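You operate a simulated robot arm through the tools that you are given. There is no shell and no other tool. Be economical: measure what you need, move in short steps, check, and stop when the job is done.

You run a simulated two-armed robot. Do the job below in one go: nothing can be reset, and whatever is moved stays where it is left.

JOB
Take the long lime box on the deck of the green pallet and put it away on the top of the long ledge. Take the purple divider and leave it on the mesh shelf of the trolley. Fetch the orange brush and set it on the bed of the tipping cradle. Put one of the purple pads from the top of the steel ledge on the top of the pipe duct. Fetch the small green ring and set it on the green liner. Lift the card holder flap open. Any order will do. Set down upright: purple pad.

It is judged by the outcome, as a careful person would: the job done as asked, and still so three seconds after it is handed in. It fails if anything else is knocked over, pushed out of place, dropped, spilled or broken.

ROBOT AND FRAMES
Two 6-joint arms with two-finger parallel grippers on one trunk, on a base that drives. Base frame: it is fixed to the floor where the robot stands at the start and does not move with it; the origin is under the middle of the robot, x ahead of it, y to its left, z up. Readings come in cm, degrees, newtons and seconds.
The left shoulder is at the start at [6, 18.7, 77.2], the right one opposite. With the tool pointing down near the work surface each hand reaches from about 22 to 62 cm from the robot's upright axis, wherever it stands, measured 20 degrees to its own side. Places, roughly: bed of the tipping cradle [1210, -60, 90]; card holder flap [-100, -390, 80]; green liner (17x27x1 cm) [390, -630, 80]; long lime box (24x10x5 cm) [50, 10, 50]; mesh shelf of the trolley [440, -370, 50]; orange brush (15x7x9 cm) [1020, -200, 90]; purple divider (22x6x13 cm) [70, -120, 70]; purple pad (6x5x5 cm) [1000, -200, 90]; small green ring (6x6x2 cm) [350, -630, 80]; top of the long ledge (13x227 cm) [866, -212, 90]; top of the pipe duct (15x96 cm) [846, -228, 142]. Payload 1.57 kg a hand.
Tool frame (each hand has its own): the origin (TCP) lies between the finger pads and is the grasp point; the fingertips stand 3 cm ahead of it; z points along the fingers, y is the line along which they close. The gripper opens to 11 cm. The fingers are 2.4 cm wide and 1.2 cm thick; the gripper's body (4.8 by 11.2 cm) begins 7.8 cm behind the TCP.
Orientation is that of the tool frame in the base frame, as a unit quaternion [x, y, z, w]. With the fingers straight down and closing along the base's y, the tool's x points along the base's -x, its y along +y and its z along -z.

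CONTROLS
- The arms move only by the tool apply_moves. It takes "left_commands", "right_commands" or both (then of equal length, played together; a hand with none holds still); each is a list of rows, each an object of numbers (a shift or turn left out is 0, a gripper value left out holds the last): "x", "y", "z": the shift along the tool's x, y, z in units of 100 mm (1.0 is 100 mm); "ax", "ay", "az": the turn, a rotation vector about the tool's x, y, z in units of 90 degrees (1.0 is 90 degrees); "jaw": the opening, from 0 (shut) to 1 (fully open). In form: [{"x": .., "y": .., "z": .., "ax": .., "ay": .., "az": .., "jaw": ..}, ...]. A call has 1 to 20 rows; each row is the pose to reach, as a shift and turn from the pose commanded when the call began, along the tool's axes at that moment. A call with a number of a shift or a turn outside -1 to 1 is refused whole. Rows are played at 5 a second. More than 5 cm and 8.6 degrees between two rows, or a gripper value outside its range, and nothing of the call is played. A pose out of reach is approached as far as the arm can. The call stops where the force on the tool passes 40 N (or 10 N more than at its start, if that is more) or the arm is blocked; 0.2 s more then pass. Each finger travels about 15.3 cm/s and halts on what it meets, pressing with about 39 N; the grip force reading is that of the motor and also rises with nothing between the fingers. The clock runs only during rows and for 0.2 s after the last one: add rows that repeat a pose to give the fingers time. It gives the time, the measured TCP pose, the force on the tool (base axes), the opening and the grip force at its end, in the units of the frame above (readings bear some noise), with the torque about the TCP (base axes, N m) and any sound that the robot's microphone picked up.
- Cameras (640 x 400 px; columns grow to the right, rows downward): "scene" is now at [0.61, 1.63, 130.08]; the picture's right is [0.23, -0.97, 0.00], its down [-0.83, -0.19, -0.52] and it looks along [0.51, 0.12, -0.85] (base axes); focal length 263 px, centre (320, 200). "left" rides on the left gripper at [7, -1.6, -14.1] in its tool frame; the picture's right is [0.23, 0.97, 0.00], its down [-0.86, 0.20, -0.48] and it looks along [-0.47, 0.11, 0.88] (tool axes); focal length 222 px, centre (320, 200). "right" rides on the right gripper at [7, 1.6, -14.1] in its tool frame; the picture's right is [-0.23, 0.97, 0.00], its down [-0.86, -0.20, -0.48] and it looks along [-0.47, -0.11, 0.88] (tool axes); focal length 222 px, centre (320, 200). There is no depth. A picture from a camera that has moved, and an enlarged one, comes with that camera's place and axes in the base frame and with its lens.
- get_image(camera): a new picture of that camera. The clock stands still meanwhile.
- move_column(by): slides the trunk up (or, below 0, down) by that many cm; the arms and the scene camera ride with it, the base frame stays. It gives what a move gives, with no picture.
- roll_base(legs): drives the robot by 1 to 6 legs, each [ahead, left, turn to the left] in cm, cm and degrees, along the robot's own axes; the way and the turn of a leg run together, so that a leg with both is an arc; at most 150 cm and 180 degrees a leg. The arms and the cameras ride along, it lands a little off, and it stops where it bumps. It gives what a move gives.
- head_to(pan, tilt): turns the head with the scene camera to pan (to the left, within 86 degrees either way) and tilt (down, from -29 to 69), counted from straight ahead of the robot. It gives what a move gives.
- inspect(camera, box): a new picture of the part [left, top, right, bottom] of that camera's present view, enlarged. The clock stands still meanwhile.
- sign_off(): hands the job in; it is judged then, once.

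Go step by step. Nothing tells you exact positions but the pictures and the camera data: compare them with the known pose of the tool, close in by small moves and look again before you grip or let go. The budget is 175 turns and 136 pictures, counting those below and the enlarged ones. Unless the task says otherwise, let go and move clear before handing in.

The tools are called after ">>>" by a JSON object that holds its "api" and its "payload". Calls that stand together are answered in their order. apply_moves: Moves the arms, as the interface text tells. Its arguments: {"type":"object","properties":{"left_commands":{"type":"array","items":{"type":"object","properties":{"x":{"type":"number"},"y":{"type":"number"},"z":{"type":"number"},"ax":{"type":"number"},"ay":{"type":"number"},"az":{"type":"number"},"jaw":{"type":"number"}}}},"right_commands":{"type":"array","items":{"type":"object","properties":{"x":{"type":"number"},"y":{"type":"number"},"z":{"type":"number"},"ax":{"type":"number"},"ay":{"type":"number"},"az":{"type":"number"},"jaw":{"type":"number"}}}}},"required":[]} The other tools are called the same way: move_column (by) slides the trunk up or down; roll_base (legs) drives the base; head_to (pan, tilt) turns the head that bears the scene camera; get_image (camera) takes a picture; inspect (camera, box) takes an enlarged picture of a part of a camera's view; sign_off () hands the job in.

At the start:

```text
time_s: 0.0
left_eef_pos: [32.94, 28.01, 74.11]
left_ee_rot: [0.0, 1.0, 0.0, 0.0]
left_contact_force: [-0.6, 0.1, 0.1]
left_wrist_torque: [0.0, 0.0, 0.01]
left_width: 11.01
left_grip_force: 0.1
right_eef_pos: [34.23, -2.61, 69.29]
right_ee_rot: [-0.001, 1.0, 0.0, 0.0]
right_contact_force: [0.0, 0.7, 0.8]
right_wrist_torque: [0.0, -0.01, -0.02]
right_width: 11.03
right_grip_force: 0.0
trunk travel left (down, up): [-40.0, 59.0]
robot x, y, heading: [0.16, 0.02, -0.1]
head pan, tilt: [13.0, 58.5]
```

scene: 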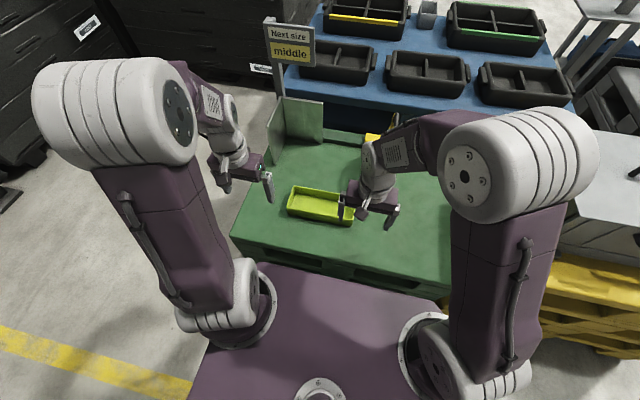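
right: 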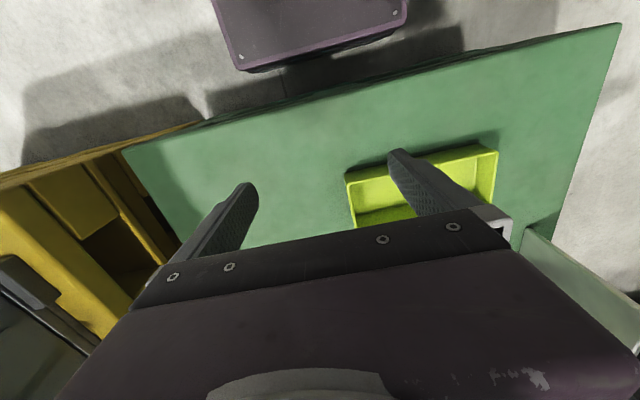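
left: 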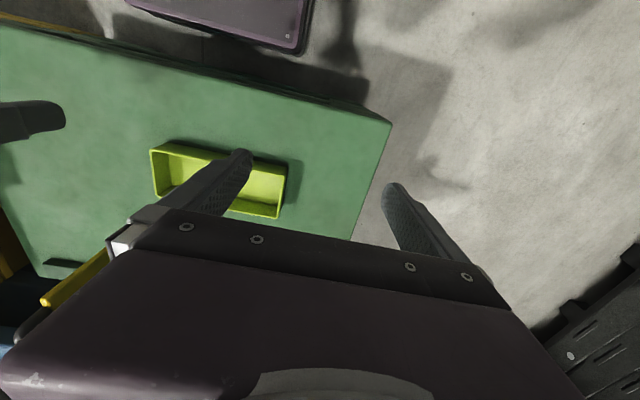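

The lime tray sits on the green pallet deck in front of me, with both hands above it. I'll look around before moving anything.

>>> {"api": "head_to", "payload": {"pan": 0, "tilt": 25}}

>>> {"api": "get_image", "payload": {"camera": "scene"}}

>>> {"api": "head_to", "payload": {"pan": -70, "tilt": 25}}

>>> {"api": "get_image", "payload": {"camera": "scene"}}

```text
time_s: 1.0
left_eef_pos: [33.01, 28.08, 73.97]
left_ee_rot: [0.0, 1.0, 0.0, 0.0]
left_contact_force: [-0.8, -0.2, 0.1]
left_wrist_torque: [0.0, -0.05, -0.01]
left_width: 10.99
left_grip_force: 0.1
right_eef_pos: [34.33, -2.58, 69.33]
right_ee_rot: [0.0, 1.0, -0.001, 0.001]
right_contact_force: [-0.5, 0.3, 0.0]
right_wrist_torque: [0.0, 0.0, 0.02]
right_width: 11.0
right_grip_force: 0.1
trunk travel left (down, up): [-40.0, 59.0]
robot x, y, heading: [0.09, 0.14, 0.0]
head pan, tilt: [0.0, 25.0]
```

```text
132 pictures are left
camera scene: at [3.16, 0.09, 134.9], right [0.0, -1.0, 0.0], down [-0.42, 0.0, -0.91], along [0.91, 0.0, -0.42], focal length 263 px, centre (320, 200)
```

scene: 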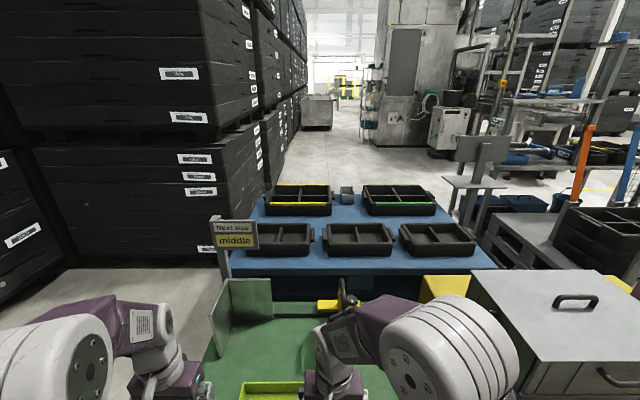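

```text
time_s: 2.4
left_eef_pos: [32.94, 28.0, 74.09]
left_ee_rot: [-0.001, 1.0, 0.0, -0.001]
left_contact_force: [0.0, -0.5, -0.4]
left_wrist_torque: [0.03, -0.02, 0.01]
left_width: 10.98
left_grip_force: 0.1
right_eef_pos: [34.24, -2.54, 69.33]
right_ee_rot: [0.0, 1.0, 0.0, 0.0]
right_contact_force: [0.7, -0.7, 0.0]
right_wrist_torque: [-0.03, 0.03, -0.01]
right_width: 11.0
right_grip_force: 0.0
trunk travel left (down, up): [-40.0, 59.0]
robot x, y, heading: [0.33, -0.01, 0.1]
head pan, tilt: [-70.0, 25.0]
```

```text
131 pictures are left
camera scene: at [-2.89, -8.57, 134.91], right [-0.94, -0.34, 0.0], down [-0.14, 0.4, -0.91], along [0.31, -0.85, -0.42], focal length 263 px, centre (320, 200)
```

scene: 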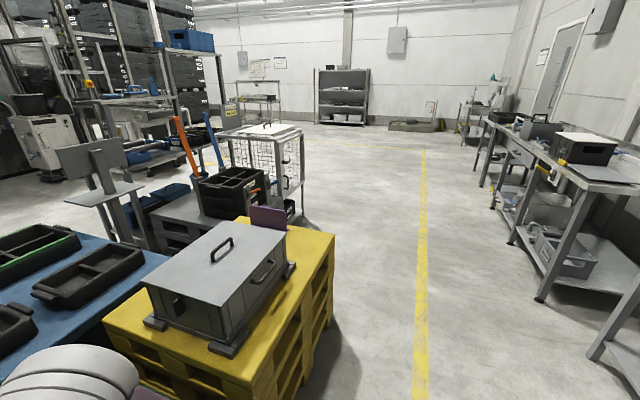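

The box is a lime tray, rim at z≈50, centred near [46.5, 12] with its long side along y. I'll turn the left hand to close along x, move it over the near wall, and move the right hand aside.

>>> {"api": "apply_moves", "payload": {"left_commands": [{"az": 0.09, "x": -0.08, "y": -0.09}, {"az": 0.18, "x": -0.16, "y": -0.18}, {"az": 0.27, "x": -0.24, "y": -0.27}, {"az": 0.36, "x": -0.32, "y": -0.36}, {"az": 0.45, "x": -0.4, "y": -0.45}, {"az": 0.54, "x": -0.48, "y": -0.54}, {"az": 0.63, "x": -0.56, "y": -0.63}, {"az": 0.72, "x": -0.64, "y": -0.72}, {"az": 0.81, "x": -0.72, "y": -0.81}, {"az": 0.9, "x": -0.8, "y": -0.9}, {"az": 0.95, "x": -0.85, "y": -1.0}, {"az": 1.0, "x": -0.85, "y": -1.0}], "right_commands": [{"y": -0.1}, {"y": -0.2}, {"y": -0.3}, {"y": -0.4}, {"y": -0.5}, {"y": -0.6}, {"y": -0.7}, {"y": -0.8}, {"y": -0.9}, {"y": -1.0}, {"y": -1.0}, {"y": -1.0}]}}

>>> {"api": "get_image", "payload": {"camera": "left"}}

```text
time_s: 5.0
left_eef_pos: [41.45, 18.12, 74.0]
left_ee_rot: [0.708, 0.707, 0.0, 0.0]
left_contact_force: [-0.5, 0.0, 0.3]
left_wrist_torque: [0.0, 0.01, 0.01]
left_width: 11.02
left_grip_force: 0.1
right_eef_pos: [34.28, -12.61, 69.43]
right_ee_rot: [0.0, 1.0, 0.0, 0.0]
right_contact_force: [-0.6, 0.4, -0.2]
right_wrist_torque: [-0.02, 0.01, 0.02]
right_width: 11.0
right_grip_force: 0.0
trunk travel left (down, up): [-40.0, 59.0]
robot x, y, heading: [-0.21, 0.13, -0.1]
head pan, tilt: [-70.0, 25.0]
```

```text
130 pictures are left
camera left: at [39.91, 24.92, 88.12], right [0.97, 0.23, 0.0], down [0.2, -0.86, 0.48], along [0.11, -0.47, -0.88], focal length 222 px, centre (320, 200)
```

left: 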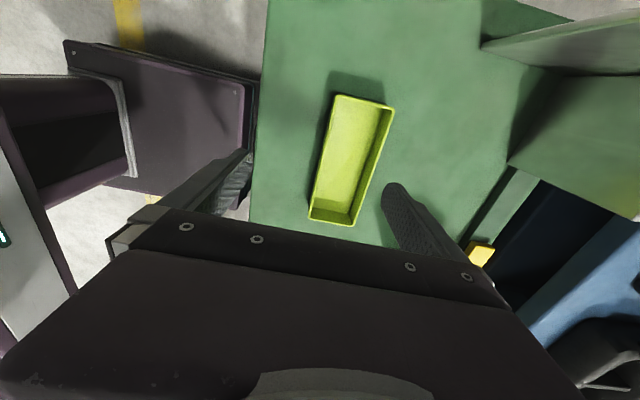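

Tray spans x≈43–52, y≈0–23.5. I'll pinch the middle of its near long wall, so I'm descending above it and then looking again.

>>> {"api": "apply_moves", "payload": {"left_commands": [{"x": -0.3, "y": 0.1}, {"x": -0.63, "y": 0.15}, {"x": -0.63, "y": 0.15, "z": 0.35}, {"x": -0.63, "y": 0.15, "z": 0.7}, {"x": -0.63, "y": 0.15, "z": 1.0}]}}

>>> {"api": "apply_moves", "payload": {"left_commands": [{"z": 0.3}, {"z": 0.6}, {"z": 0.8}]}}

>>> {"api": "get_image", "payload": {"camera": "left"}}

```text
time_s: 6.2
left_eef_pos: [42.98, 11.88, 64.13]
left_ee_rot: [0.708, 0.707, 0.0, 0.0]
left_contact_force: [0.3, -0.2, 0.1]
left_wrist_torque: [0.01, 0.01, -0.02]
left_width: 10.99
left_grip_force: 0.1
right_eef_pos: [34.3, -12.54, 69.26]
right_ee_rot: [0.001, 1.0, 0.0, 0.0]
right_contact_force: [-0.4, -0.2, -0.5]
right_wrist_torque: [0.0, 0.04, 0.0]
right_width: 11.01
right_grip_force: 0.1
trunk travel left (down, up): [-40.0, 59.0]
robot x, y, heading: [0.05, -0.22, 0.1]
head pan, tilt: [-70.0, 25.0]
```

```text
time_s: 7.0
left_eef_pos: [42.89, 11.84, 56.09]
left_ee_rot: [0.707, 0.708, 0.001, -0.001]
left_contact_force: [0.4, -0.2, 0.0]
left_wrist_torque: [-0.02, -0.01, 0.02]
left_width: 11.03
left_grip_force: 0.0
right_eef_pos: [34.39, -12.48, 69.27]
right_ee_rot: [0.0, 1.0, 0.001, 0.0]
right_contact_force: [-0.1, 0.3, -0.8]
right_wrist_torque: [0.0, -0.01, 0.04]
right_width: 11.0
right_grip_force: 0.2
trunk travel left (down, up): [-40.0, 59.0]
robot x, y, heading: [0.12, 0.12, -0.1]
head pan, tilt: [-70.0, 25.0]
```

```text
129 pictures are left
camera left: at [41.26, 18.7, 70.14], right [0.97, 0.23, 0.0], down [0.2, -0.86, 0.48], along [0.11, -0.47, -0.88], focal length 222 px, centre (320, 200)
```

left: 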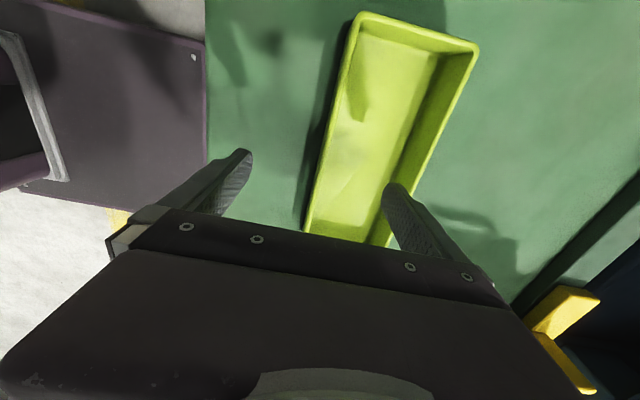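

The inner finger clears both walls; I'm going down and closing on the near wall.

>>> {"api": "apply_moves", "payload": {"left_commands": [{"y": 0.04, "z": 0.2}, {"y": 0.04, "z": 0.4}, {"y": 0.04, "z": 0.55}, {"y": 0.04, "z": 0.63}, {"y": 0.04, "z": 0.63, "jaw": 0}, {"y": 0.04, "z": 0.63, "jaw": 0}, {"y": 0.04, "z": 0.63, "jaw": 0}, {"y": 0.04, "z": 0.63, "jaw": 0}]}}

>>> {"api": "get_image", "payload": {"camera": "left"}}

```text
time_s: 8.8
left_eef_pos: [43.48, 11.73, 49.92]
left_ee_rot: [0.707, 0.707, 0.0, 0.0]
left_contact_force: [-0.8, -0.3, -0.1]
left_wrist_torque: [0.14, 0.01, 0.06]
left_width: 0.46
left_grip_force: 25.1
right_eef_pos: [34.29, -12.53, 69.31]
right_ee_rot: [0.0, 1.0, 0.0, 0.0]
right_contact_force: [0.4, 0.2, 0.2]
right_wrist_torque: [-0.03, -0.01, 0.0]
right_width: 11.0
right_grip_force: 0.0
trunk travel left (down, up): [-40.0, 59.0]
robot x, y, heading: [0.06, 0.14, 0.1]
head pan, tilt: [-70.0, 25.0]
```

```text
128 pictures are left
camera left: at [41.75, 18.58, 63.92], right [0.97, 0.23, 0.0], down [0.2, -0.86, 0.48], along [0.11, -0.47, -0.88], focal length 222 px, centre (320, 200)
```

left: 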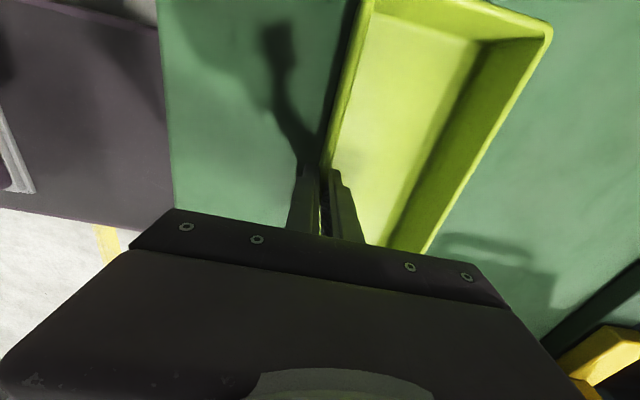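

Gripped (0.46 cm wall). Lifting.

>>> {"api": "apply_moves", "payload": {"left_commands": [{"z": -0.1}, {"z": -0.3}, {"z": -0.6}, {"z": -1.0}]}}

>>> {"api": "apply_moves", "payload": {"left_commands": [{"z": -0.3}, {"z": -0.6}, {"z": -1.0}, {"z": -1.0, "y": -0.3, "x": 0.3}, {"z": -1.0, "y": -0.6, "x": 0.6}, {"z": -1.0, "y": -0.8, "x": 0.9}]}}

>>> {"api": "get_image", "payload": {"camera": "left"}}

>>> {"api": "head_to", "payload": {"pan": -80, "tilt": 45}}

>>> {"api": "get_image", "payload": {"camera": "scene"}}

```text
time_s: 9.8
left_eef_pos: [43.44, 11.49, 59.99]
left_ee_rot: [0.707, 0.707, 0.0, -0.001]
left_contact_force: [-1.1, 0.6, -0.3]
left_wrist_torque: [0.01, 0.01, -0.01]
left_width: 0.0
left_grip_force: 21.0
right_eef_pos: [34.3, -12.5, 69.35]
right_ee_rot: [0.001, 1.0, 0.001, 0.0]
right_contact_force: [0.0, -0.1, -0.4]
right_wrist_torque: [0.0, 0.02, 0.03]
right_width: 11.01
right_grip_force: 0.0
trunk travel left (down, up): [-40.0, 59.0]
robot x, y, heading: [-0.16, -0.0, -0.0]
head pan, tilt: [-70.0, 25.0]
```

```text
time_s: 11.2
left_eef_pos: [35.16, 20.86, 69.54]
left_ee_rot: [0.707, 0.707, 0.0, -0.001]
left_contact_force: [0.6, 0.8, 0.9]
left_wrist_torque: [0.04, 0.01, -0.01]
left_width: 0.0
left_grip_force: 21.0
right_eef_pos: [34.3, -12.58, 69.38]
right_ee_rot: [0.0, 1.0, 0.0, 0.0]
right_contact_force: [-0.2, -0.1, 0.3]
right_wrist_torque: [-0.06, -0.02, -0.02]
right_width: 10.99
right_grip_force: 0.0
trunk travel left (down, up): [-40.0, 59.0]
robot x, y, heading: [-0.11, -0.22, -0.2]
head pan, tilt: [-70.0, 25.0]
```

```text
127 pictures are left
camera left: at [33.56, 27.7, 83.69], right [0.97, 0.23, 0.0], down [0.2, -0.85, 0.48], along [0.11, -0.47, -0.88], focal length 222 px, centre (320, 200)
```

left: 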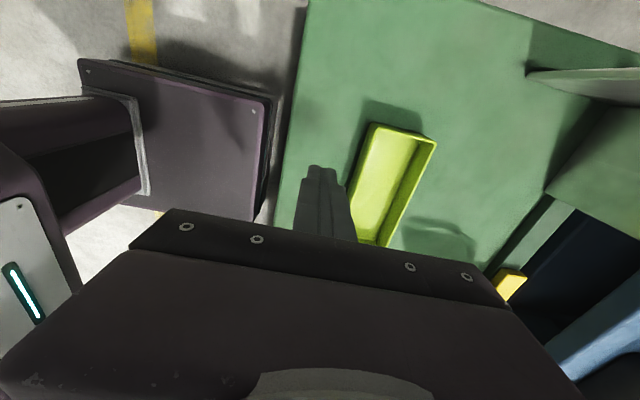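

```text
time_s: 12.0
left_eef_pos: [35.34, 20.79, 69.6]
left_ee_rot: [0.708, 0.707, -0.001, 0.0]
left_contact_force: [0.1, -0.2, 0.8]
left_wrist_torque: [0.02, 0.01, 0.0]
left_width: 0.0
left_grip_force: 21.7
right_eef_pos: [34.38, -12.6, 69.32]
right_ee_rot: [0.0, 1.0, -0.001, 0.0]
right_contact_force: [1.2, 0.5, -0.1]
right_wrist_torque: [0.02, 0.01, -0.02]
right_width: 11.01
right_grip_force: 0.0
trunk travel left (down, up): [-40.0, 59.0]
robot x, y, heading: [0.58, -0.32, 0.0]
head pan, tilt: [-80.0, 45.0]
```

```text
126 pictures are left
camera scene: at [-4.64, -7.93, 131.86], right [-0.98, -0.17, 0.0], down [-0.12, 0.7, -0.71], along [0.12, -0.7, -0.71], focal length 263 px, centre (320, 200)
```

scene: 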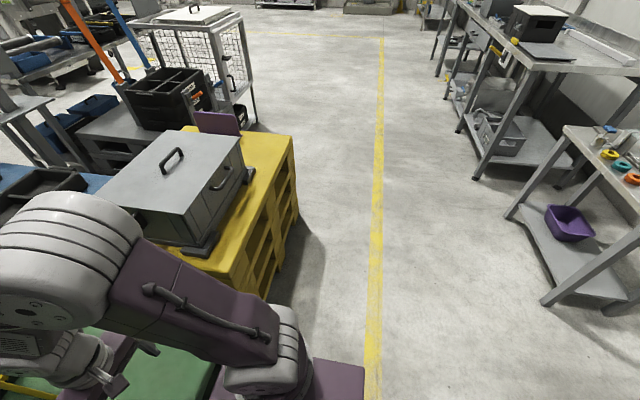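

The thin wall slipped out as I lifted, so the tray is still on the deck. I'll grip it across its 10 cm width instead, which needs an accurate centre and yaw, so I'm looking from above first.

>>> {"api": "head_to", "payload": {"pan": 13, "tilt": 60}}

>>> {"api": "inspect", "payload": {"camera": "scene", "box": [240, 150, 400, 250]}}

```text
time_s: 13.7
left_eef_pos: [35.23, 20.88, 69.67]
left_ee_rot: [0.707, 0.707, 0.0, 0.0]
left_contact_force: [0.5, 1.0, 0.7]
left_wrist_torque: [-0.04, 0.01, 0.0]
left_width: 0.0
left_grip_force: 20.9
right_eef_pos: [34.39, -12.54, 69.34]
right_ee_rot: [0.0, 1.0, -0.001, 0.0]
right_contact_force: [0.7, -0.5, -1.3]
right_wrist_torque: [0.02, 0.0, 0.04]
right_width: 11.04
right_grip_force: 0.1
trunk travel left (down, up): [-40.0, 59.0]
robot x, y, heading: [0.08, -0.32, -0.1]
head pan, tilt: [13.0, 60.0]
```

```text
4.00 times, centred on (320, 200) of scene
camera zoom: at [0.44, 1.58, 129.9], right [0.22, -0.97, 0.0], down [-0.84, -0.19, -0.5], along [0.49, 0.11, -0.87], focal length 1052 px, centre (320, 200)
```

zoom: 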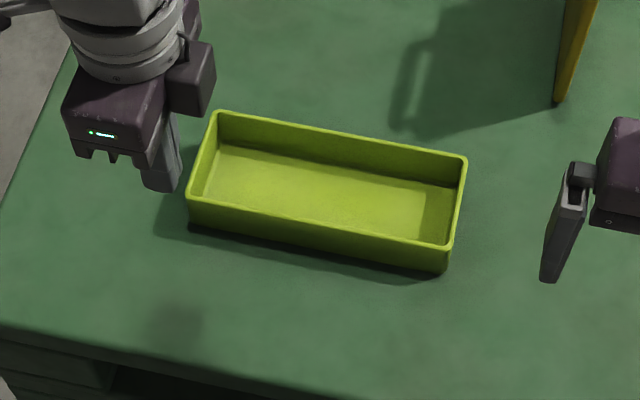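

At rim height the tray is about x 43–52.4, y 0–23.3, with yaw near 0. I'm opening and straddling it across x, stopping just above the rim to check.

>>> {"api": "apply_moves", "payload": {"left_commands": [{"x": -0.2, "y": 0.3, "jaw": 1}, {"x": -0.4, "y": 0.6}, {"x": -0.7, "y": 0.9}, {"x": -0.89, "y": 1.0, "z": 0.3}, {"x": -0.89, "y": 1.0, "z": 0.6}, {"x": -0.89, "y": 1.0, "z": 1.0}]}}

>>> {"api": "apply_moves", "payload": {"left_commands": [{"y": 0.24, "z": 0.1}, {"y": 0.24, "z": 0.4}, {"y": 0.24, "z": 0.58}, {"y": 0.24, "z": 0.58}]}}

>>> {"api": "get_image", "payload": {"camera": "left"}}

>>> {"api": "inspect", "payload": {"camera": "scene", "box": [240, 150, 400, 250]}}

```text
time_s: 15.1
left_eef_pos: [45.08, 11.92, 59.78]
left_ee_rot: [0.707, 0.707, 0.0, 0.0]
left_contact_force: [0.1, -0.3, -0.3]
left_wrist_torque: [0.01, 0.01, -0.03]
left_width: 11.01
left_grip_force: 0.1
right_eef_pos: [34.32, -12.54, 69.33]
right_ee_rot: [0.0, 1.0, 0.0, 0.0]
right_contact_force: [0.0, 0.3, -0.1]
right_wrist_torque: [0.0, -0.03, 0.0]
right_width: 11.0
right_grip_force: 0.0
trunk travel left (down, up): [-40.0, 59.0]
robot x, y, heading: [0.1, -0.09, -0.1]
head pan, tilt: [13.0, 60.0]
```

```text
time_s: 16.1
left_eef_pos: [47.6, 11.77, 53.84]
left_ee_rot: [0.708, 0.707, 0.0, 0.0]
left_contact_force: [0.0, -0.2, -0.2]
left_wrist_torque: [-0.01, 0.01, 0.02]
left_width: 10.99
left_grip_force: 0.0
right_eef_pos: [34.33, -12.56, 69.37]
right_ee_rot: [0.0, 1.0, 0.001, -0.001]
right_contact_force: [-0.1, 0.7, 0.4]
right_wrist_torque: [-0.02, -0.01, 0.02]
right_width: 11.01
right_grip_force: 0.0
trunk travel left (down, up): [-40.0, 59.0]
robot x, y, heading: [-0.04, 0.41, -0.0]
head pan, tilt: [13.0, 60.0]
```

```text
124 pictures are left
camera left: at [46.01, 18.61, 68.03], right [0.97, 0.23, 0.0], down [0.2, -0.86, 0.48], along [0.11, -0.47, -0.88], focal length 222 px, centre (320, 200)
```

left: 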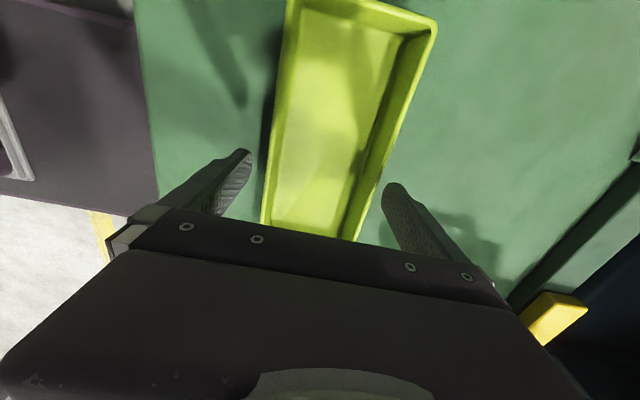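

```text
4.00 times, centred on (320, 200) of scene
camera zoom: at [0.43, 1.57, 129.9], right [0.23, -0.97, 0.0], down [-0.84, -0.19, -0.5], along [0.49, 0.11, -0.87], focal length 1052 px, centre (320, 200)
```

zoom: 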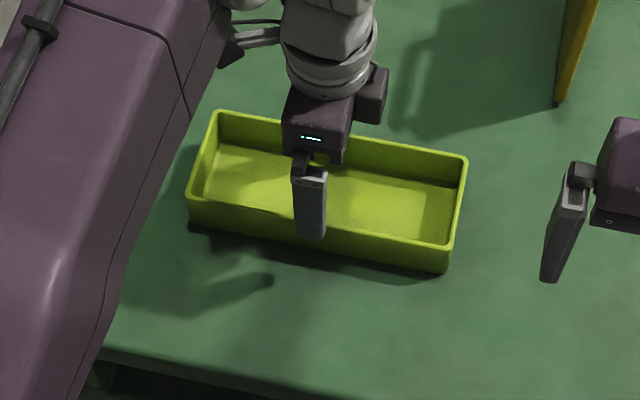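

At that height the rim centre is about x=48.1, so I shift +0.5 cm, go down, and close.

>>> {"api": "apply_moves", "payload": {"left_commands": [{"y": 0.05}, {"y": 0.05, "z": 0.15}, {"y": 0.05, "z": 0.3}, {"y": 0.05, "z": 0.4}, {"y": 0.05, "z": 0.5}, {"y": 0.05, "z": 0.5}]}}

>>> {"api": "get_image", "payload": {"camera": "left"}}

```text
time_s: 17.5
left_eef_pos: [48.24, 11.85, 49.01]
left_ee_rot: [0.707, 0.707, 0.001, 0.0]
left_contact_force: [-0.4, 0.2, -0.1]
left_wrist_torque: [0.02, 0.0, -0.01]
left_width: 11.01
left_grip_force: 0.0
right_eef_pos: [34.38, -12.47, 69.36]
right_ee_rot: [0.0, 1.0, 0.0, 0.0]
right_contact_force: [-0.3, 0.3, -0.1]
right_wrist_torque: [-0.02, 0.04, -0.01]
right_width: 10.99
right_grip_force: 0.1
trunk travel left (down, up): [-40.0, 59.0]
robot x, y, heading: [0.02, -0.32, 0.1]
head pan, tilt: [13.0, 60.0]
```

```text
122 pictures are left
camera left: at [46.52, 18.67, 63.11], right [0.97, 0.23, 0.0], down [0.2, -0.86, 0.48], along [0.11, -0.47, -0.88], focal length 222 px, centre (320, 200)
```

left: 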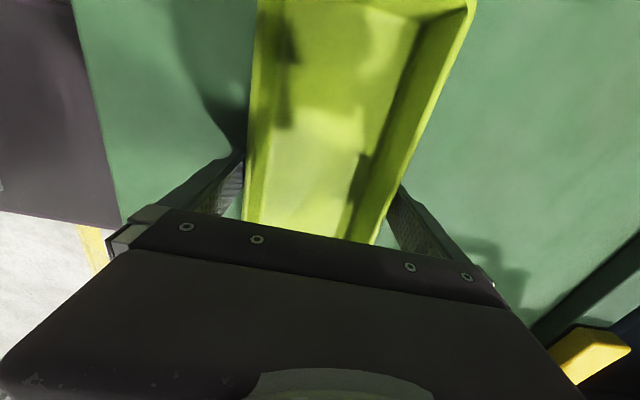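

The fingers straddle the tray cleanly; going slightly deeper and closing.

>>> {"api": "apply_moves", "payload": {"left_commands": [{"z": 0.05}, {"z": 0.09}, {"z": 0.09, "jaw": 0}, {"z": 0.09, "jaw": 0}, {"z": 0.09, "jaw": 0}, {"z": 0.05, "jaw": 0}, {"z": -0.1}, {"z": -0.2}]}}

>>> {"api": "get_image", "payload": {"camera": "left"}}

```text
time_s: 19.3
left_eef_pos: [48.35, 11.96, 50.94]
left_ee_rot: [0.707, 0.707, 0.0, 0.0]
left_contact_force: [-0.6, 0.0, -3.0]
left_wrist_torque: [0.01, -0.02, -0.01]
left_width: 9.98
left_grip_force: 38.8
right_eef_pos: [34.33, -12.64, 69.29]
right_ee_rot: [0.0, 1.0, 0.0, 0.0]
right_contact_force: [0.7, 0.0, -0.2]
right_wrist_torque: [0.02, 0.05, 0.02]
right_width: 10.99
right_grip_force: 0.1
trunk travel left (down, up): [-40.0, 59.0]
robot x, y, heading: [0.2, -0.12, 0.0]
head pan, tilt: [13.0, 60.0]
```

```text
121 pictures are left
camera left: at [46.67, 18.78, 65.02], right [0.97, 0.23, 0.0], down [0.2, -0.86, 0.48], along [0.11, -0.47, -0.88], focal length 222 px, centre (320, 200)
```

left: 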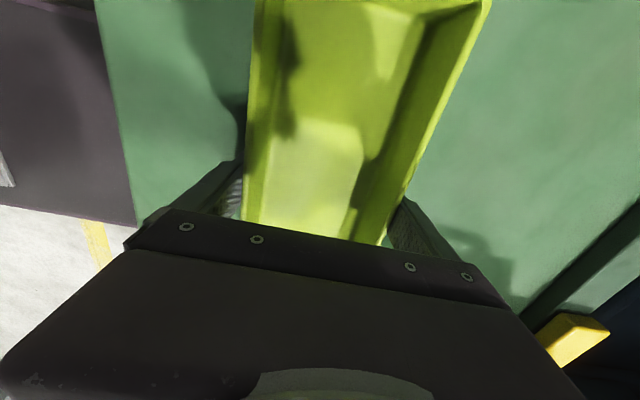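

The tray is held across its width (9.98 cm, about 3 N). Lifting high, retracting, then backing off from the pallet.

>>> {"api": "apply_moves", "payload": {"left_commands": [{"z": -0.3}, {"z": -0.6}, {"z": -1.0}, {"z": -1.0, "y": -0.3, "x": 0.3}, {"z": -1.0, "y": -0.6, "x": 0.6}, {"z": -1.0, "y": -1.0, "x": 1.0}]}}

>>> {"api": "apply_moves", "payload": {"left_commands": [{"z": -0.3}, {"z": -0.6}, {"z": -0.9}, {"z": -0.9, "y": -0.2, "x": 0.2}, {"z": -0.9, "y": -0.2, "x": 0.4}], "right_commands": [{"z": -0.3}, {"z": -0.6}, {"z": -0.9}, {"z": -0.9, "y": -0.2}, {"z": -0.9, "y": -0.4}]}}

>>> {"api": "roll_base", "payload": {"legs": [[-50, 0, 0]]}}

>>> {"api": "head_to", "payload": {"pan": -50, "tilt": 35}}

>>> {"api": "get_image", "payload": {"camera": "scene"}}

```text
refused: row 6 steps farther than a row can; nothing moved
```

```text
time_s: 20.5
left_eef_pos: [46.35, 15.76, 60.05]
left_ee_rot: [0.708, 0.707, 0.001, 0.0]
left_contact_force: [0.5, -0.2, -2.4]
left_wrist_torque: [-0.02, 0.0, -0.04]
left_width: 9.98
left_grip_force: 39.0
right_eef_pos: [34.16, -16.47, 78.41]
right_ee_rot: [0.001, 1.0, 0.0, 0.0]
right_contact_force: [0.6, -0.4, 0.4]
right_wrist_torque: [0.04, -0.04, 0.01]
right_width: 10.99
right_grip_force: 0.0
trunk travel left (down, up): [-40.0, 59.0]
robot x, y, heading: [0.21, 0.22, -0.2]
head pan, tilt: [13.0, 60.0]
```

```text
time_s: 23.4
left_eef_pos: [-3.35, 15.96, 59.97]
left_ee_rot: [0.706, 0.708, 0.0, -0.001]
left_contact_force: [0.6, 0.5, -2.8]
left_wrist_torque: [0.01, -0.03, 0.02]
left_width: 9.97
left_grip_force: 38.6
right_eef_pos: [-15.49, -16.43, 78.34]
right_ee_rot: [-0.002, 1.0, -0.001, 0.0]
right_contact_force: [0.3, 0.0, 0.8]
right_wrist_torque: [0.0, -0.01, 0.02]
right_width: 11.01
right_grip_force: 0.0
trunk travel left (down, up): [-40.0, 59.0]
robot x, y, heading: [-49.75, -0.08, 0.0]
head pan, tilt: [13.0, 60.0]
```

```text
time_s: 24.8
left_eef_pos: [-3.46, 15.98, 59.85]
left_ee_rot: [0.706, 0.708, -0.001, 0.0]
left_contact_force: [-0.5, 0.0, -3.4]
left_wrist_torque: [-0.01, 0.02, 0.01]
left_width: 10.0
left_grip_force: 38.6
right_eef_pos: [-15.48, -16.55, 78.23]
right_ee_rot: [-0.003, 1.0, 0.0, 0.0]
right_contact_force: [-0.6, 0.5, -0.4]
right_wrist_torque: [-0.02, 0.02, 0.03]
right_width: 11.0
right_grip_force: 0.0
trunk travel left (down, up): [-40.0, 59.0]
robot x, y, heading: [-49.82, -0.07, -0.0]
head pan, tilt: [-50.0, 35.0]
```

```text
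120 pictures are left
camera scene: at [-50.01, -6.73, 133.33], right [-0.76, -0.65, 0.0], down [-0.37, 0.44, -0.82], along [0.53, -0.63, -0.57], focal length 263 px, centre (320, 200)
```

scene: 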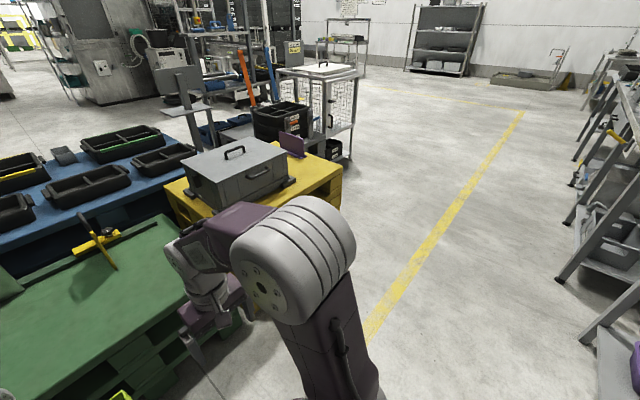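

Holding well. I'll tuck the left hand in higher and zoom in on the purple divider.

>>> {"api": "apply_moves", "payload": {"left_commands": [{"z": -0.3}, {"z": -0.6}, {"z": -1.0}, {"z": -1.0, "y": -0.3, "x": 0.3}, {"z": -1.0, "y": -0.6, "x": 0.6}, {"z": -1.0, "y": -0.8, "x": 0.8}, {"z": -1.0, "y": -1.0, "x": 1.0}]}}

>>> {"api": "inspect", "payload": {"camera": "scene", "box": [180, 80, 372, 200]}}

```text
time_s: 26.4
left_eef_pos: [-13.41, 26.03, 69.94]
left_ee_rot: [0.706, 0.708, 0.0, 0.0]
left_contact_force: [-0.7, 0.3, -2.2]
left_wrist_torque: [0.0, 0.02, 0.02]
left_width: 9.98
left_grip_force: 39.0
right_eef_pos: [-15.34, -16.56, 78.26]
right_ee_rot: [-0.001, 1.0, 0.0, 0.001]
right_contact_force: [0.1, -0.6, 0.3]
right_wrist_torque: [0.01, -0.02, 0.01]
right_width: 11.01
right_grip_force: 0.0
trunk travel left (down, up): [-40.0, 59.0]
robot x, y, heading: [-49.49, -0.17, 0.3]
head pan, tilt: [-50.0, 35.0]
```

```text
3.33 times, centred on (276, 140) of scene
camera zoom: at [-50.09, -6.69, 133.33], right [-0.76, -0.65, 0.0], down [-0.37, 0.44, -0.82], along [0.53, -0.63, -0.57], focal length 876 px, centre (467, 400)
```

zoom: 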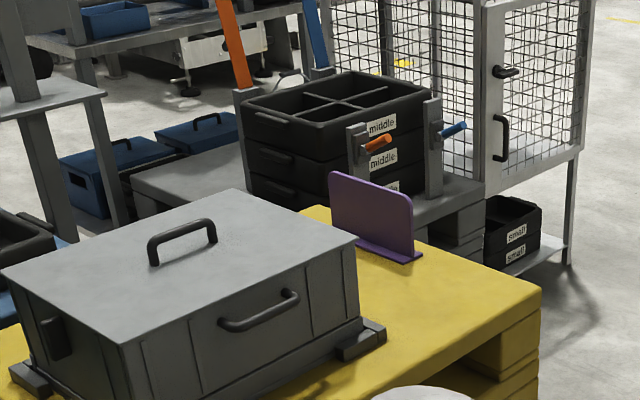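

The divider is an L-shaped plate standing along x from about [57, −117] to [76, −115] on a deck at z≈60. I'll drive round through the aisle and face it along +y.

>>> {"api": "roll_base", "payload": {"legs": [[0, -150, 0], [0, -25, 0], [102, 0, 0], [0, 0, 90]]}}

>>> {"api": "head_to", "payload": {"pan": -5, "tilt": 45}}

>>> {"api": "get_image", "payload": {"camera": "scene"}}

>>> {"api": "get_image", "payload": {"camera": "right"}}

```text
time_s: 39.3
left_eef_pos: [82.02, -145.5, 69.65]
left_ee_rot: [0.704, 0.71, -0.015, -0.01]
left_contact_force: [-2.7, -0.6, -4.6]
left_wrist_torque: [-0.03, 0.03, 0.08]
left_width: 9.99
left_grip_force: 39.2
right_eef_pos: [81.19, -187.68, 78.21]
right_ee_rot: [-0.004, 1.0, 0.0, 0.0]
right_contact_force: [0.0, 0.2, -0.5]
right_wrist_torque: [-0.01, 0.03, 0.01]
right_width: 11.0
right_grip_force: 0.0
trunk travel left (down, up): [-40.0, 59.0]
robot x, y, heading: [46.72, -171.38, -0.0]
head pan, tilt: [-50.0, 35.0]
stopped in leg 3: the force on the tool passed its limit (the readings are from after the stop); the commanded pose is now the measured one
```

```text
time_s: 40.4
left_eef_pos: [82.0, -145.39, 69.64]
left_ee_rot: [0.704, 0.71, -0.015, -0.01]
left_contact_force: [-6.8, 0.2, -3.7]
left_wrist_torque: [-0.04, 0.11, 0.17]
left_width: 9.99
left_grip_force: 39.8
right_eef_pos: [81.1, -187.72, 78.38]
right_ee_rot: [-0.003, 1.0, 0.0, 0.0]
right_contact_force: [0.5, 0.7, -0.7]
right_wrist_torque: [0.02, 0.0, 0.04]
right_width: 11.0
right_grip_force: 0.1
trunk travel left (down, up): [-40.0, 59.0]
robot x, y, heading: [46.83, -171.31, 0.3]
head pan, tilt: [-5.0, 45.0]
```

```text
118 pictures are left
camera scene: at [48.85, -172.01, 131.85], right [-0.08, -1.0, 0.0], down [-0.7, 0.06, -0.71], along [0.71, -0.06, -0.71], focal length 263 px, centre (320, 200)
```

scene: 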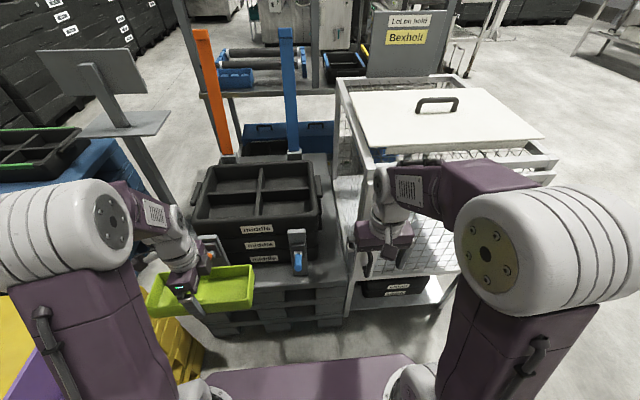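

```text
117 pictures are left
camera right: at [74.25, -186.08, 92.53], right [0.22, 0.98, 0.0], down [0.86, -0.19, 0.48], along [0.47, -0.11, -0.88], focal length 222 px, centre (320, 200)
```

right: 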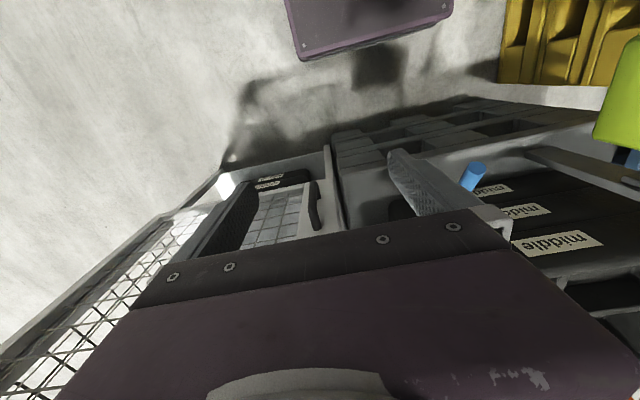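

The tray brushed the crate stack on the next pallet. I'll back off, turn there, then slide over to the divider.

>>> {"api": "roll_base", "payload": {"legs": [[-22, 0, 0], [0, 0, 90], [0, -25, 0]]}}

>>> {"api": "head_to", "payload": {"pan": -25, "tilt": 50}}

>>> {"api": "get_image", "payload": {"camera": "scene"}}

>>> {"api": "get_image", "payload": {"camera": "left"}}

```text
time_s: 47.4
left_eef_pos: [24.13, -136.15, 69.65]
left_ee_rot: [0.003, 1.0, -0.017, 0.002]
left_contact_force: [0.5, 0.2, -3.5]
left_wrist_torque: [-0.01, 0.01, 0.0]
left_width: 9.98
left_grip_force: 39.0
right_eef_pos: [66.41, -137.76, 78.23]
right_ee_rot: [-0.704, 0.71, 0.0, 0.0]
right_contact_force: [0.5, 1.3, 0.9]
right_wrist_torque: [0.0, 0.03, -0.02]
right_width: 11.01
right_grip_force: 0.0
trunk travel left (down, up): [-40.0, 59.0]
robot x, y, heading: [49.53, -171.79, 89.2]
head pan, tilt: [-5.0, 45.0]
```

```text
time_s: 48.2
left_eef_pos: [24.09, -136.3, 69.6]
left_ee_rot: [0.003, 1.0, -0.018, 0.003]
left_contact_force: [-0.4, 0.1, -2.6]
left_wrist_torque: [-0.03, 0.01, -0.01]
left_width: 9.98
left_grip_force: 38.9
right_eef_pos: [66.5, -137.74, 78.24]
right_ee_rot: [-0.704, 0.71, 0.0, -0.001]
right_contact_force: [-0.1, 0.3, -0.3]
right_wrist_torque: [0.0, 0.0, 0.01]
right_width: 11.01
right_grip_force: 0.0
trunk travel left (down, up): [-40.0, 59.0]
robot x, y, heading: [49.46, -171.91, 89.1]
head pan, tilt: [-25.0, 50.0]
```

```text
116 pictures are left
camera scene: at [52.76, -170.7, 131.16], right [0.9, -0.43, 0.0], down [-0.33, -0.69, -0.64], along [0.28, 0.58, -0.77], focal length 263 px, centre (320, 200)
```

scene: 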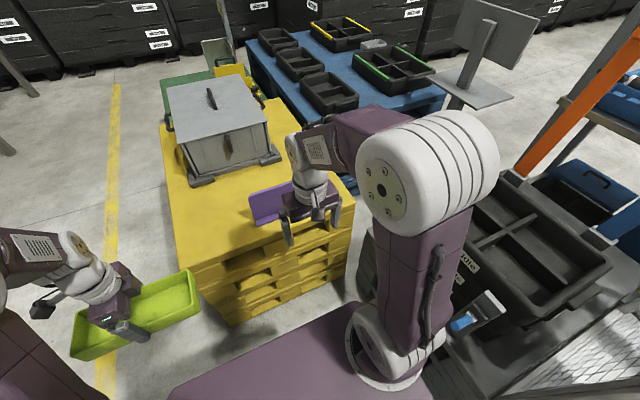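

```text
115 pictures are left
camera left: at [17.02, -137.35, 83.77], right [-0.22, 0.97, -0.04], down [0.85, 0.21, 0.48], along [0.47, 0.08, -0.88], focal length 222 px, centre (320, 200)
```

left: 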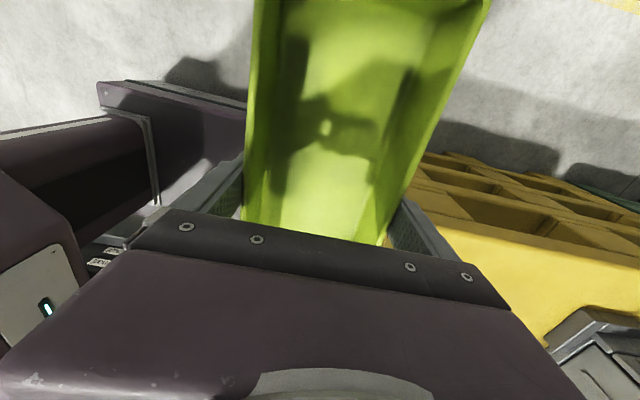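

I'm raising the right hand and turning it 90° so the fingers close along base y, across the plate.

>>> {"api": "apply_moves", "payload": {"right_commands": [{"az": -0.09, "z": -0.1}, {"az": -0.18, "z": -0.2}, {"az": -0.27, "z": -0.3}, {"az": -0.36, "z": -0.4}, {"az": -0.45, "z": -0.4}, {"az": -0.54, "z": -0.4}, {"az": -0.63, "z": -0.4}, {"az": -0.72, "z": -0.4}, {"az": -0.81, "z": -0.4}, {"az": -0.9, "z": -0.4}, {"az": -0.95, "z": -0.4}, {"az": -0.99, "z": -0.4}]}}

>>> {"api": "get_image", "payload": {"camera": "right"}}

```text
time_s: 50.8
left_eef_pos: [24.12, -136.21, 69.63]
left_ee_rot: [0.003, 1.0, -0.018, 0.004]
left_contact_force: [-0.3, -0.1, -2.7]
left_wrist_torque: [0.06, 0.01, 0.0]
left_width: 9.99
left_grip_force: 39.3
right_eef_pos: [66.38, -137.55, 82.29]
right_ee_rot: [1.0, -0.012, 0.0, 0.0]
right_contact_force: [-1.1, 0.5, 0.2]
right_wrist_torque: [0.01, -0.01, 0.0]
right_width: 11.0
right_grip_force: 0.0
trunk travel left (down, up): [-40.0, 59.0]
robot x, y, heading: [49.92, -171.76, 89.5]
head pan, tilt: [-25.0, 50.0]
```

```text
114 pictures are left
camera right: at [73.47, -139.33, 96.53], right [-0.25, -0.97, 0.0], down [-0.85, 0.22, 0.48], along [-0.46, 0.12, -0.88], focal length 222 px, centre (320, 200)
```

right: 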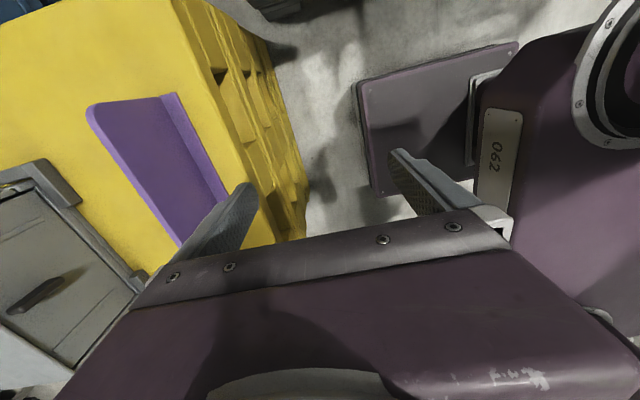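

The plate stands at y≈−116.2, x≈57–77, top z≈73. I'll drive 12 cm closer and recheck.

>>> {"api": "roll_base", "payload": {"legs": [[12, 0, 0]]}}

>>> {"api": "apply_moves", "payload": {"right_commands": [{"y": -0.3}, {"y": -0.6}, {"y": -0.93}, {"y": -0.93, "z": 0.3}, {"y": -0.93, "z": 0.5}]}}

>>> {"api": "get_image", "payload": {"camera": "right"}}

```text
time_s: 52.0
left_eef_pos: [24.38, -123.77, 69.66]
left_ee_rot: [0.005, 1.0, -0.018, 0.003]
left_contact_force: [0.0, 0.4, -2.6]
left_wrist_torque: [-0.03, 0.01, 0.0]
left_width: 9.97
left_grip_force: 38.9
right_eef_pos: [66.87, -125.48, 82.26]
right_ee_rot: [1.0, -0.015, 0.001, 0.0]
right_contact_force: [0.0, 0.4, 0.3]
right_wrist_torque: [-0.05, 0.02, 0.0]
right_width: 10.99
right_grip_force: 0.0
trunk travel left (down, up): [-40.0, 59.0]
robot x, y, heading: [49.41, -159.6, 89.2]
head pan, tilt: [-25.0, 50.0]
```

```text
time_s: 53.2
left_eef_pos: [24.42, -123.85, 69.68]
left_ee_rot: [0.006, 1.0, -0.017, 0.003]
left_contact_force: [0.6, 0.2, -2.9]
left_wrist_torque: [-0.03, 0.01, 0.01]
left_width: 9.98
left_grip_force: 39.0
right_eef_pos: [66.91, -116.1, 77.11]
right_ee_rot: [1.0, -0.014, 0.0, 0.0]
right_contact_force: [-0.5, 0.3, 0.2]
right_wrist_torque: [0.0, 0.01, 0.0]
right_width: 11.02
right_grip_force: 0.1
trunk travel left (down, up): [-40.0, 59.0]
robot x, y, heading: [49.87, -159.55, 89.2]
head pan, tilt: [-25.0, 50.0]
```

```text
113 pictures are left
camera right: at [73.92, -117.94, 91.34], right [-0.26, -0.97, 0.0], down [-0.85, 0.23, 0.48], along [-0.46, 0.12, -0.88], focal length 222 px, centre (320, 200)
```

right: 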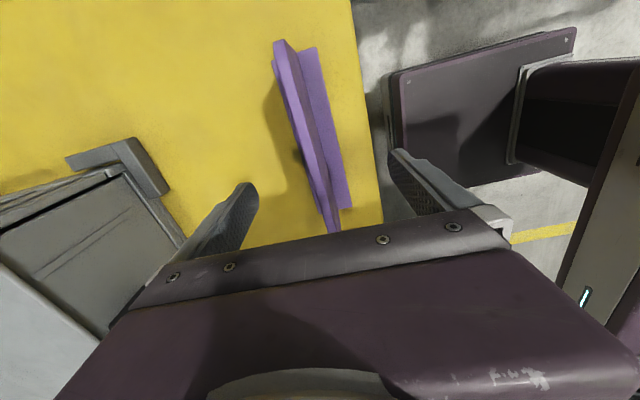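

The plate is centred between the fingers with matching yaw. Descending and gripping.

>>> {"api": "apply_moves", "payload": {"right_commands": [{"y": -0.03, "z": 0.3}, {"y": -0.03, "z": 0.6}, {"y": -0.03, "z": 0.82}, {"y": -0.03, "z": 0.82, "jaw": 0}, {"y": -0.03, "z": 0.82, "jaw": 0}, {"y": -0.03, "z": 0.82, "jaw": 0}, {"y": -0.03, "z": 0.82, "jaw": 0}, {"y": -0.03, "z": 0.82, "jaw": 0}, {"y": -0.03, "z": 0.7}, {"y": -0.03, "z": 0.4}]}}

>>> {"api": "get_image", "payload": {"camera": "right"}}

```text
time_s: 55.4
left_eef_pos: [24.41, -123.97, 69.66]
left_ee_rot: [0.005, 1.0, -0.018, 0.003]
left_contact_force: [-0.5, -0.2, -2.0]
left_wrist_torque: [-0.03, -0.02, -0.03]
left_width: 9.98
left_grip_force: 39.3
right_eef_pos: [66.98, -116.09, 73.14]
right_ee_rot: [1.0, -0.015, -0.001, -0.001]
right_contact_force: [1.2, -0.4, -2.0]
right_wrist_torque: [0.02, -0.01, 0.02]
right_width: 0.98
right_grip_force: 28.0
trunk travel left (down, up): [-40.0, 59.0]
robot x, y, heading: [50.0, -159.45, 89.0]
head pan, tilt: [-25.0, 50.0]
```

```text
112 pictures are left
camera right: at [74.06, -117.77, 87.47], right [-0.26, -0.97, 0.0], down [-0.85, 0.22, 0.48], along [-0.46, 0.12, -0.88], focal length 222 px, centre (320, 200)
```

right: 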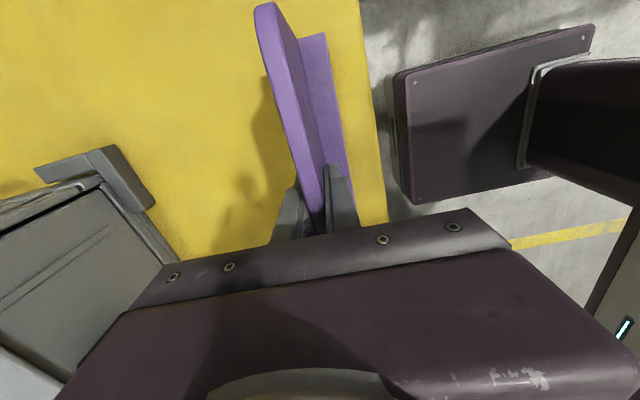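

Gripped (0.98 cm plate, 2 N). Lifting, then backing straight out into the aisle before turning toward the trolley.

>>> {"api": "apply_moves", "payload": {"right_commands": [{"z": -0.3}, {"z": -0.6}, {"z": -1.0}, {"z": -1.0}]}}

>>> {"api": "roll_base", "payload": {"legs": [[-130, 0, 0], [-30, 0, -105]]}}

>>> {"api": "head_to", "payload": {"pan": 0, "tilt": 20}}

>>> {"api": "get_image", "payload": {"camera": "scene"}}

```text
time_s: 56.4
left_eef_pos: [24.42, -123.86, 69.62]
left_ee_rot: [0.005, 1.0, -0.017, 0.003]
left_contact_force: [0.4, 0.4, -4.3]
left_wrist_torque: [0.0, -0.02, 0.0]
left_width: 9.98
left_grip_force: 39.0
right_eef_pos: [67.12, -115.74, 83.16]
right_ee_rot: [1.0, -0.015, 0.0, 0.001]
right_contact_force: [0.6, 0.5, -1.1]
right_wrist_torque: [0.01, -0.01, -0.02]
right_width: 0.98
right_grip_force: 28.0
trunk travel left (down, up): [-40.0, 59.0]
robot x, y, heading: [49.77, -159.79, 89.2]
head pan, tilt: [-25.0, 50.0]
```

```text
time_s: 67.5
left_eef_pos: [67.5, -293.14, 69.61]
left_ee_rot: [0.806, 0.591, -0.013, -0.012]
left_contact_force: [0.5, 0.1, -3.1]
left_wrist_torque: [0.02, 0.02, 0.0]
left_width: 10.0
left_grip_force: 39.7
right_eef_pos: [62.8, -336.42, 83.14]
right_ee_rot: [-0.584, 0.812, 0.0, 0.001]
right_contact_force: [0.1, 1.0, -2.5]
right_wrist_torque: [-0.05, -0.01, 0.0]
right_width: 1.0
right_grip_force: 28.5
trunk travel left (down, up): [-40.0, 59.0]
robot x, y, heading: [25.86, -306.88, -17.8]
head pan, tilt: [-25.0, 50.0]
cut short: leg 2
```

```text
time_s: 68.5
left_eef_pos: [67.31, -293.31, 69.66]
left_ee_rot: [0.806, 0.592, -0.013, -0.013]
left_contact_force: [0.0, 0.7, -2.9]
left_wrist_torque: [0.06, -0.01, -0.01]
left_width: 9.99
left_grip_force: 39.3
right_eef_pos: [62.83, -336.29, 83.1]
right_ee_rot: [-0.584, 0.812, 0.0, 0.001]
right_contact_force: [-0.3, 0.5, -1.4]
right_wrist_torque: [0.0, 0.02, 0.04]
right_width: 0.99
right_grip_force: 27.9
trunk travel left (down, up): [-40.0, 59.0]
robot x, y, heading: [25.89, -307.1, -17.7]
head pan, tilt: [0.0, 20.0]
```

```text
111 pictures are left
camera scene: at [29.03, -308.03, 135.7], right [-0.3, -0.95, 0.0], down [-0.33, 0.1, -0.94], along [0.9, -0.28, -0.34], focal length 263 px, centre (320, 200)
```

scene: 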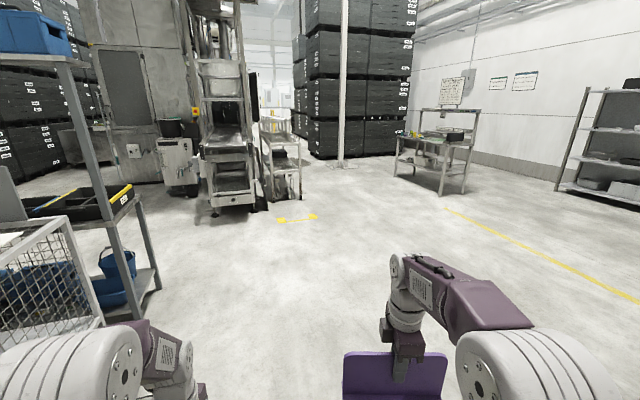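

The small trolley is ahead at about 280 px. I'll drive closer in line with it.

>>> {"api": "roll_base", "payload": {"legs": [[0, 0, 9], [150, 0, 0], [140, 0, 0]]}}

>>> {"api": "head_to", "payload": {"pan": 0, "tilt": 35}}

>>> {"api": "get_image", "payload": {"camera": "scene"}}

```text
time_s: 81.9
left_eef_pos: [334.84, -330.64, 69.47]
left_ee_rot: [0.749, 0.662, -0.022, -0.015]
left_contact_force: [-2.2, -0.5, -3.3]
left_wrist_torque: [0.17, -0.27, 0.12]
left_width: 9.96
left_grip_force: 38.7
right_eef_pos: [337.59, -374.02, 83.06]
right_ee_rot: [-0.645, 0.764, 0.0, 0.0]
right_contact_force: [0.4, -0.5, -1.8]
right_wrist_torque: [-0.02, 0.04, 0.01]
right_width: 1.01
right_grip_force: 28.0
trunk travel left (down, up): [-40.0, 59.0]
robot x, y, heading: [296.53, -350.88, -8.6]
head pan, tilt: [0.0, 20.0]
stopped in leg 3: the force on the tool passed its limit (the readings are from after the stop); the commanded pose is now the measured one
```

```text
time_s: 82.7
left_eef_pos: [334.93, -330.56, 69.54]
left_ee_rot: [0.749, 0.662, -0.022, -0.015]
left_contact_force: [-3.8, -1.1, -4.4]
left_wrist_torque: [-0.01, -0.47, 0.25]
left_width: 9.98
left_grip_force: 39.4
right_eef_pos: [337.54, -374.02, 82.96]
right_ee_rot: [-0.645, 0.764, -0.001, 0.0]
right_contact_force: [0.4, 0.7, -2.1]
right_wrist_torque: [-0.03, 0.01, -0.03]
right_width: 1.0
right_grip_force: 27.8
trunk travel left (down, up): [-40.0, 59.0]
robot x, y, heading: [296.39, -350.47, -9.0]
head pan, tilt: [0.0, 35.0]
```

```text
110 pictures are left
camera scene: at [299.37, -351.05, 133.33], right [-0.15, -0.99, 0.0], down [-0.57, 0.09, -0.82], along [0.81, -0.12, -0.57], focal length 263 px, centre (320, 200)
```

scene: 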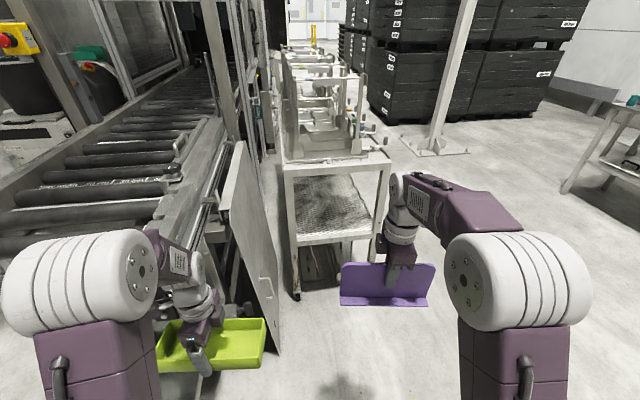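

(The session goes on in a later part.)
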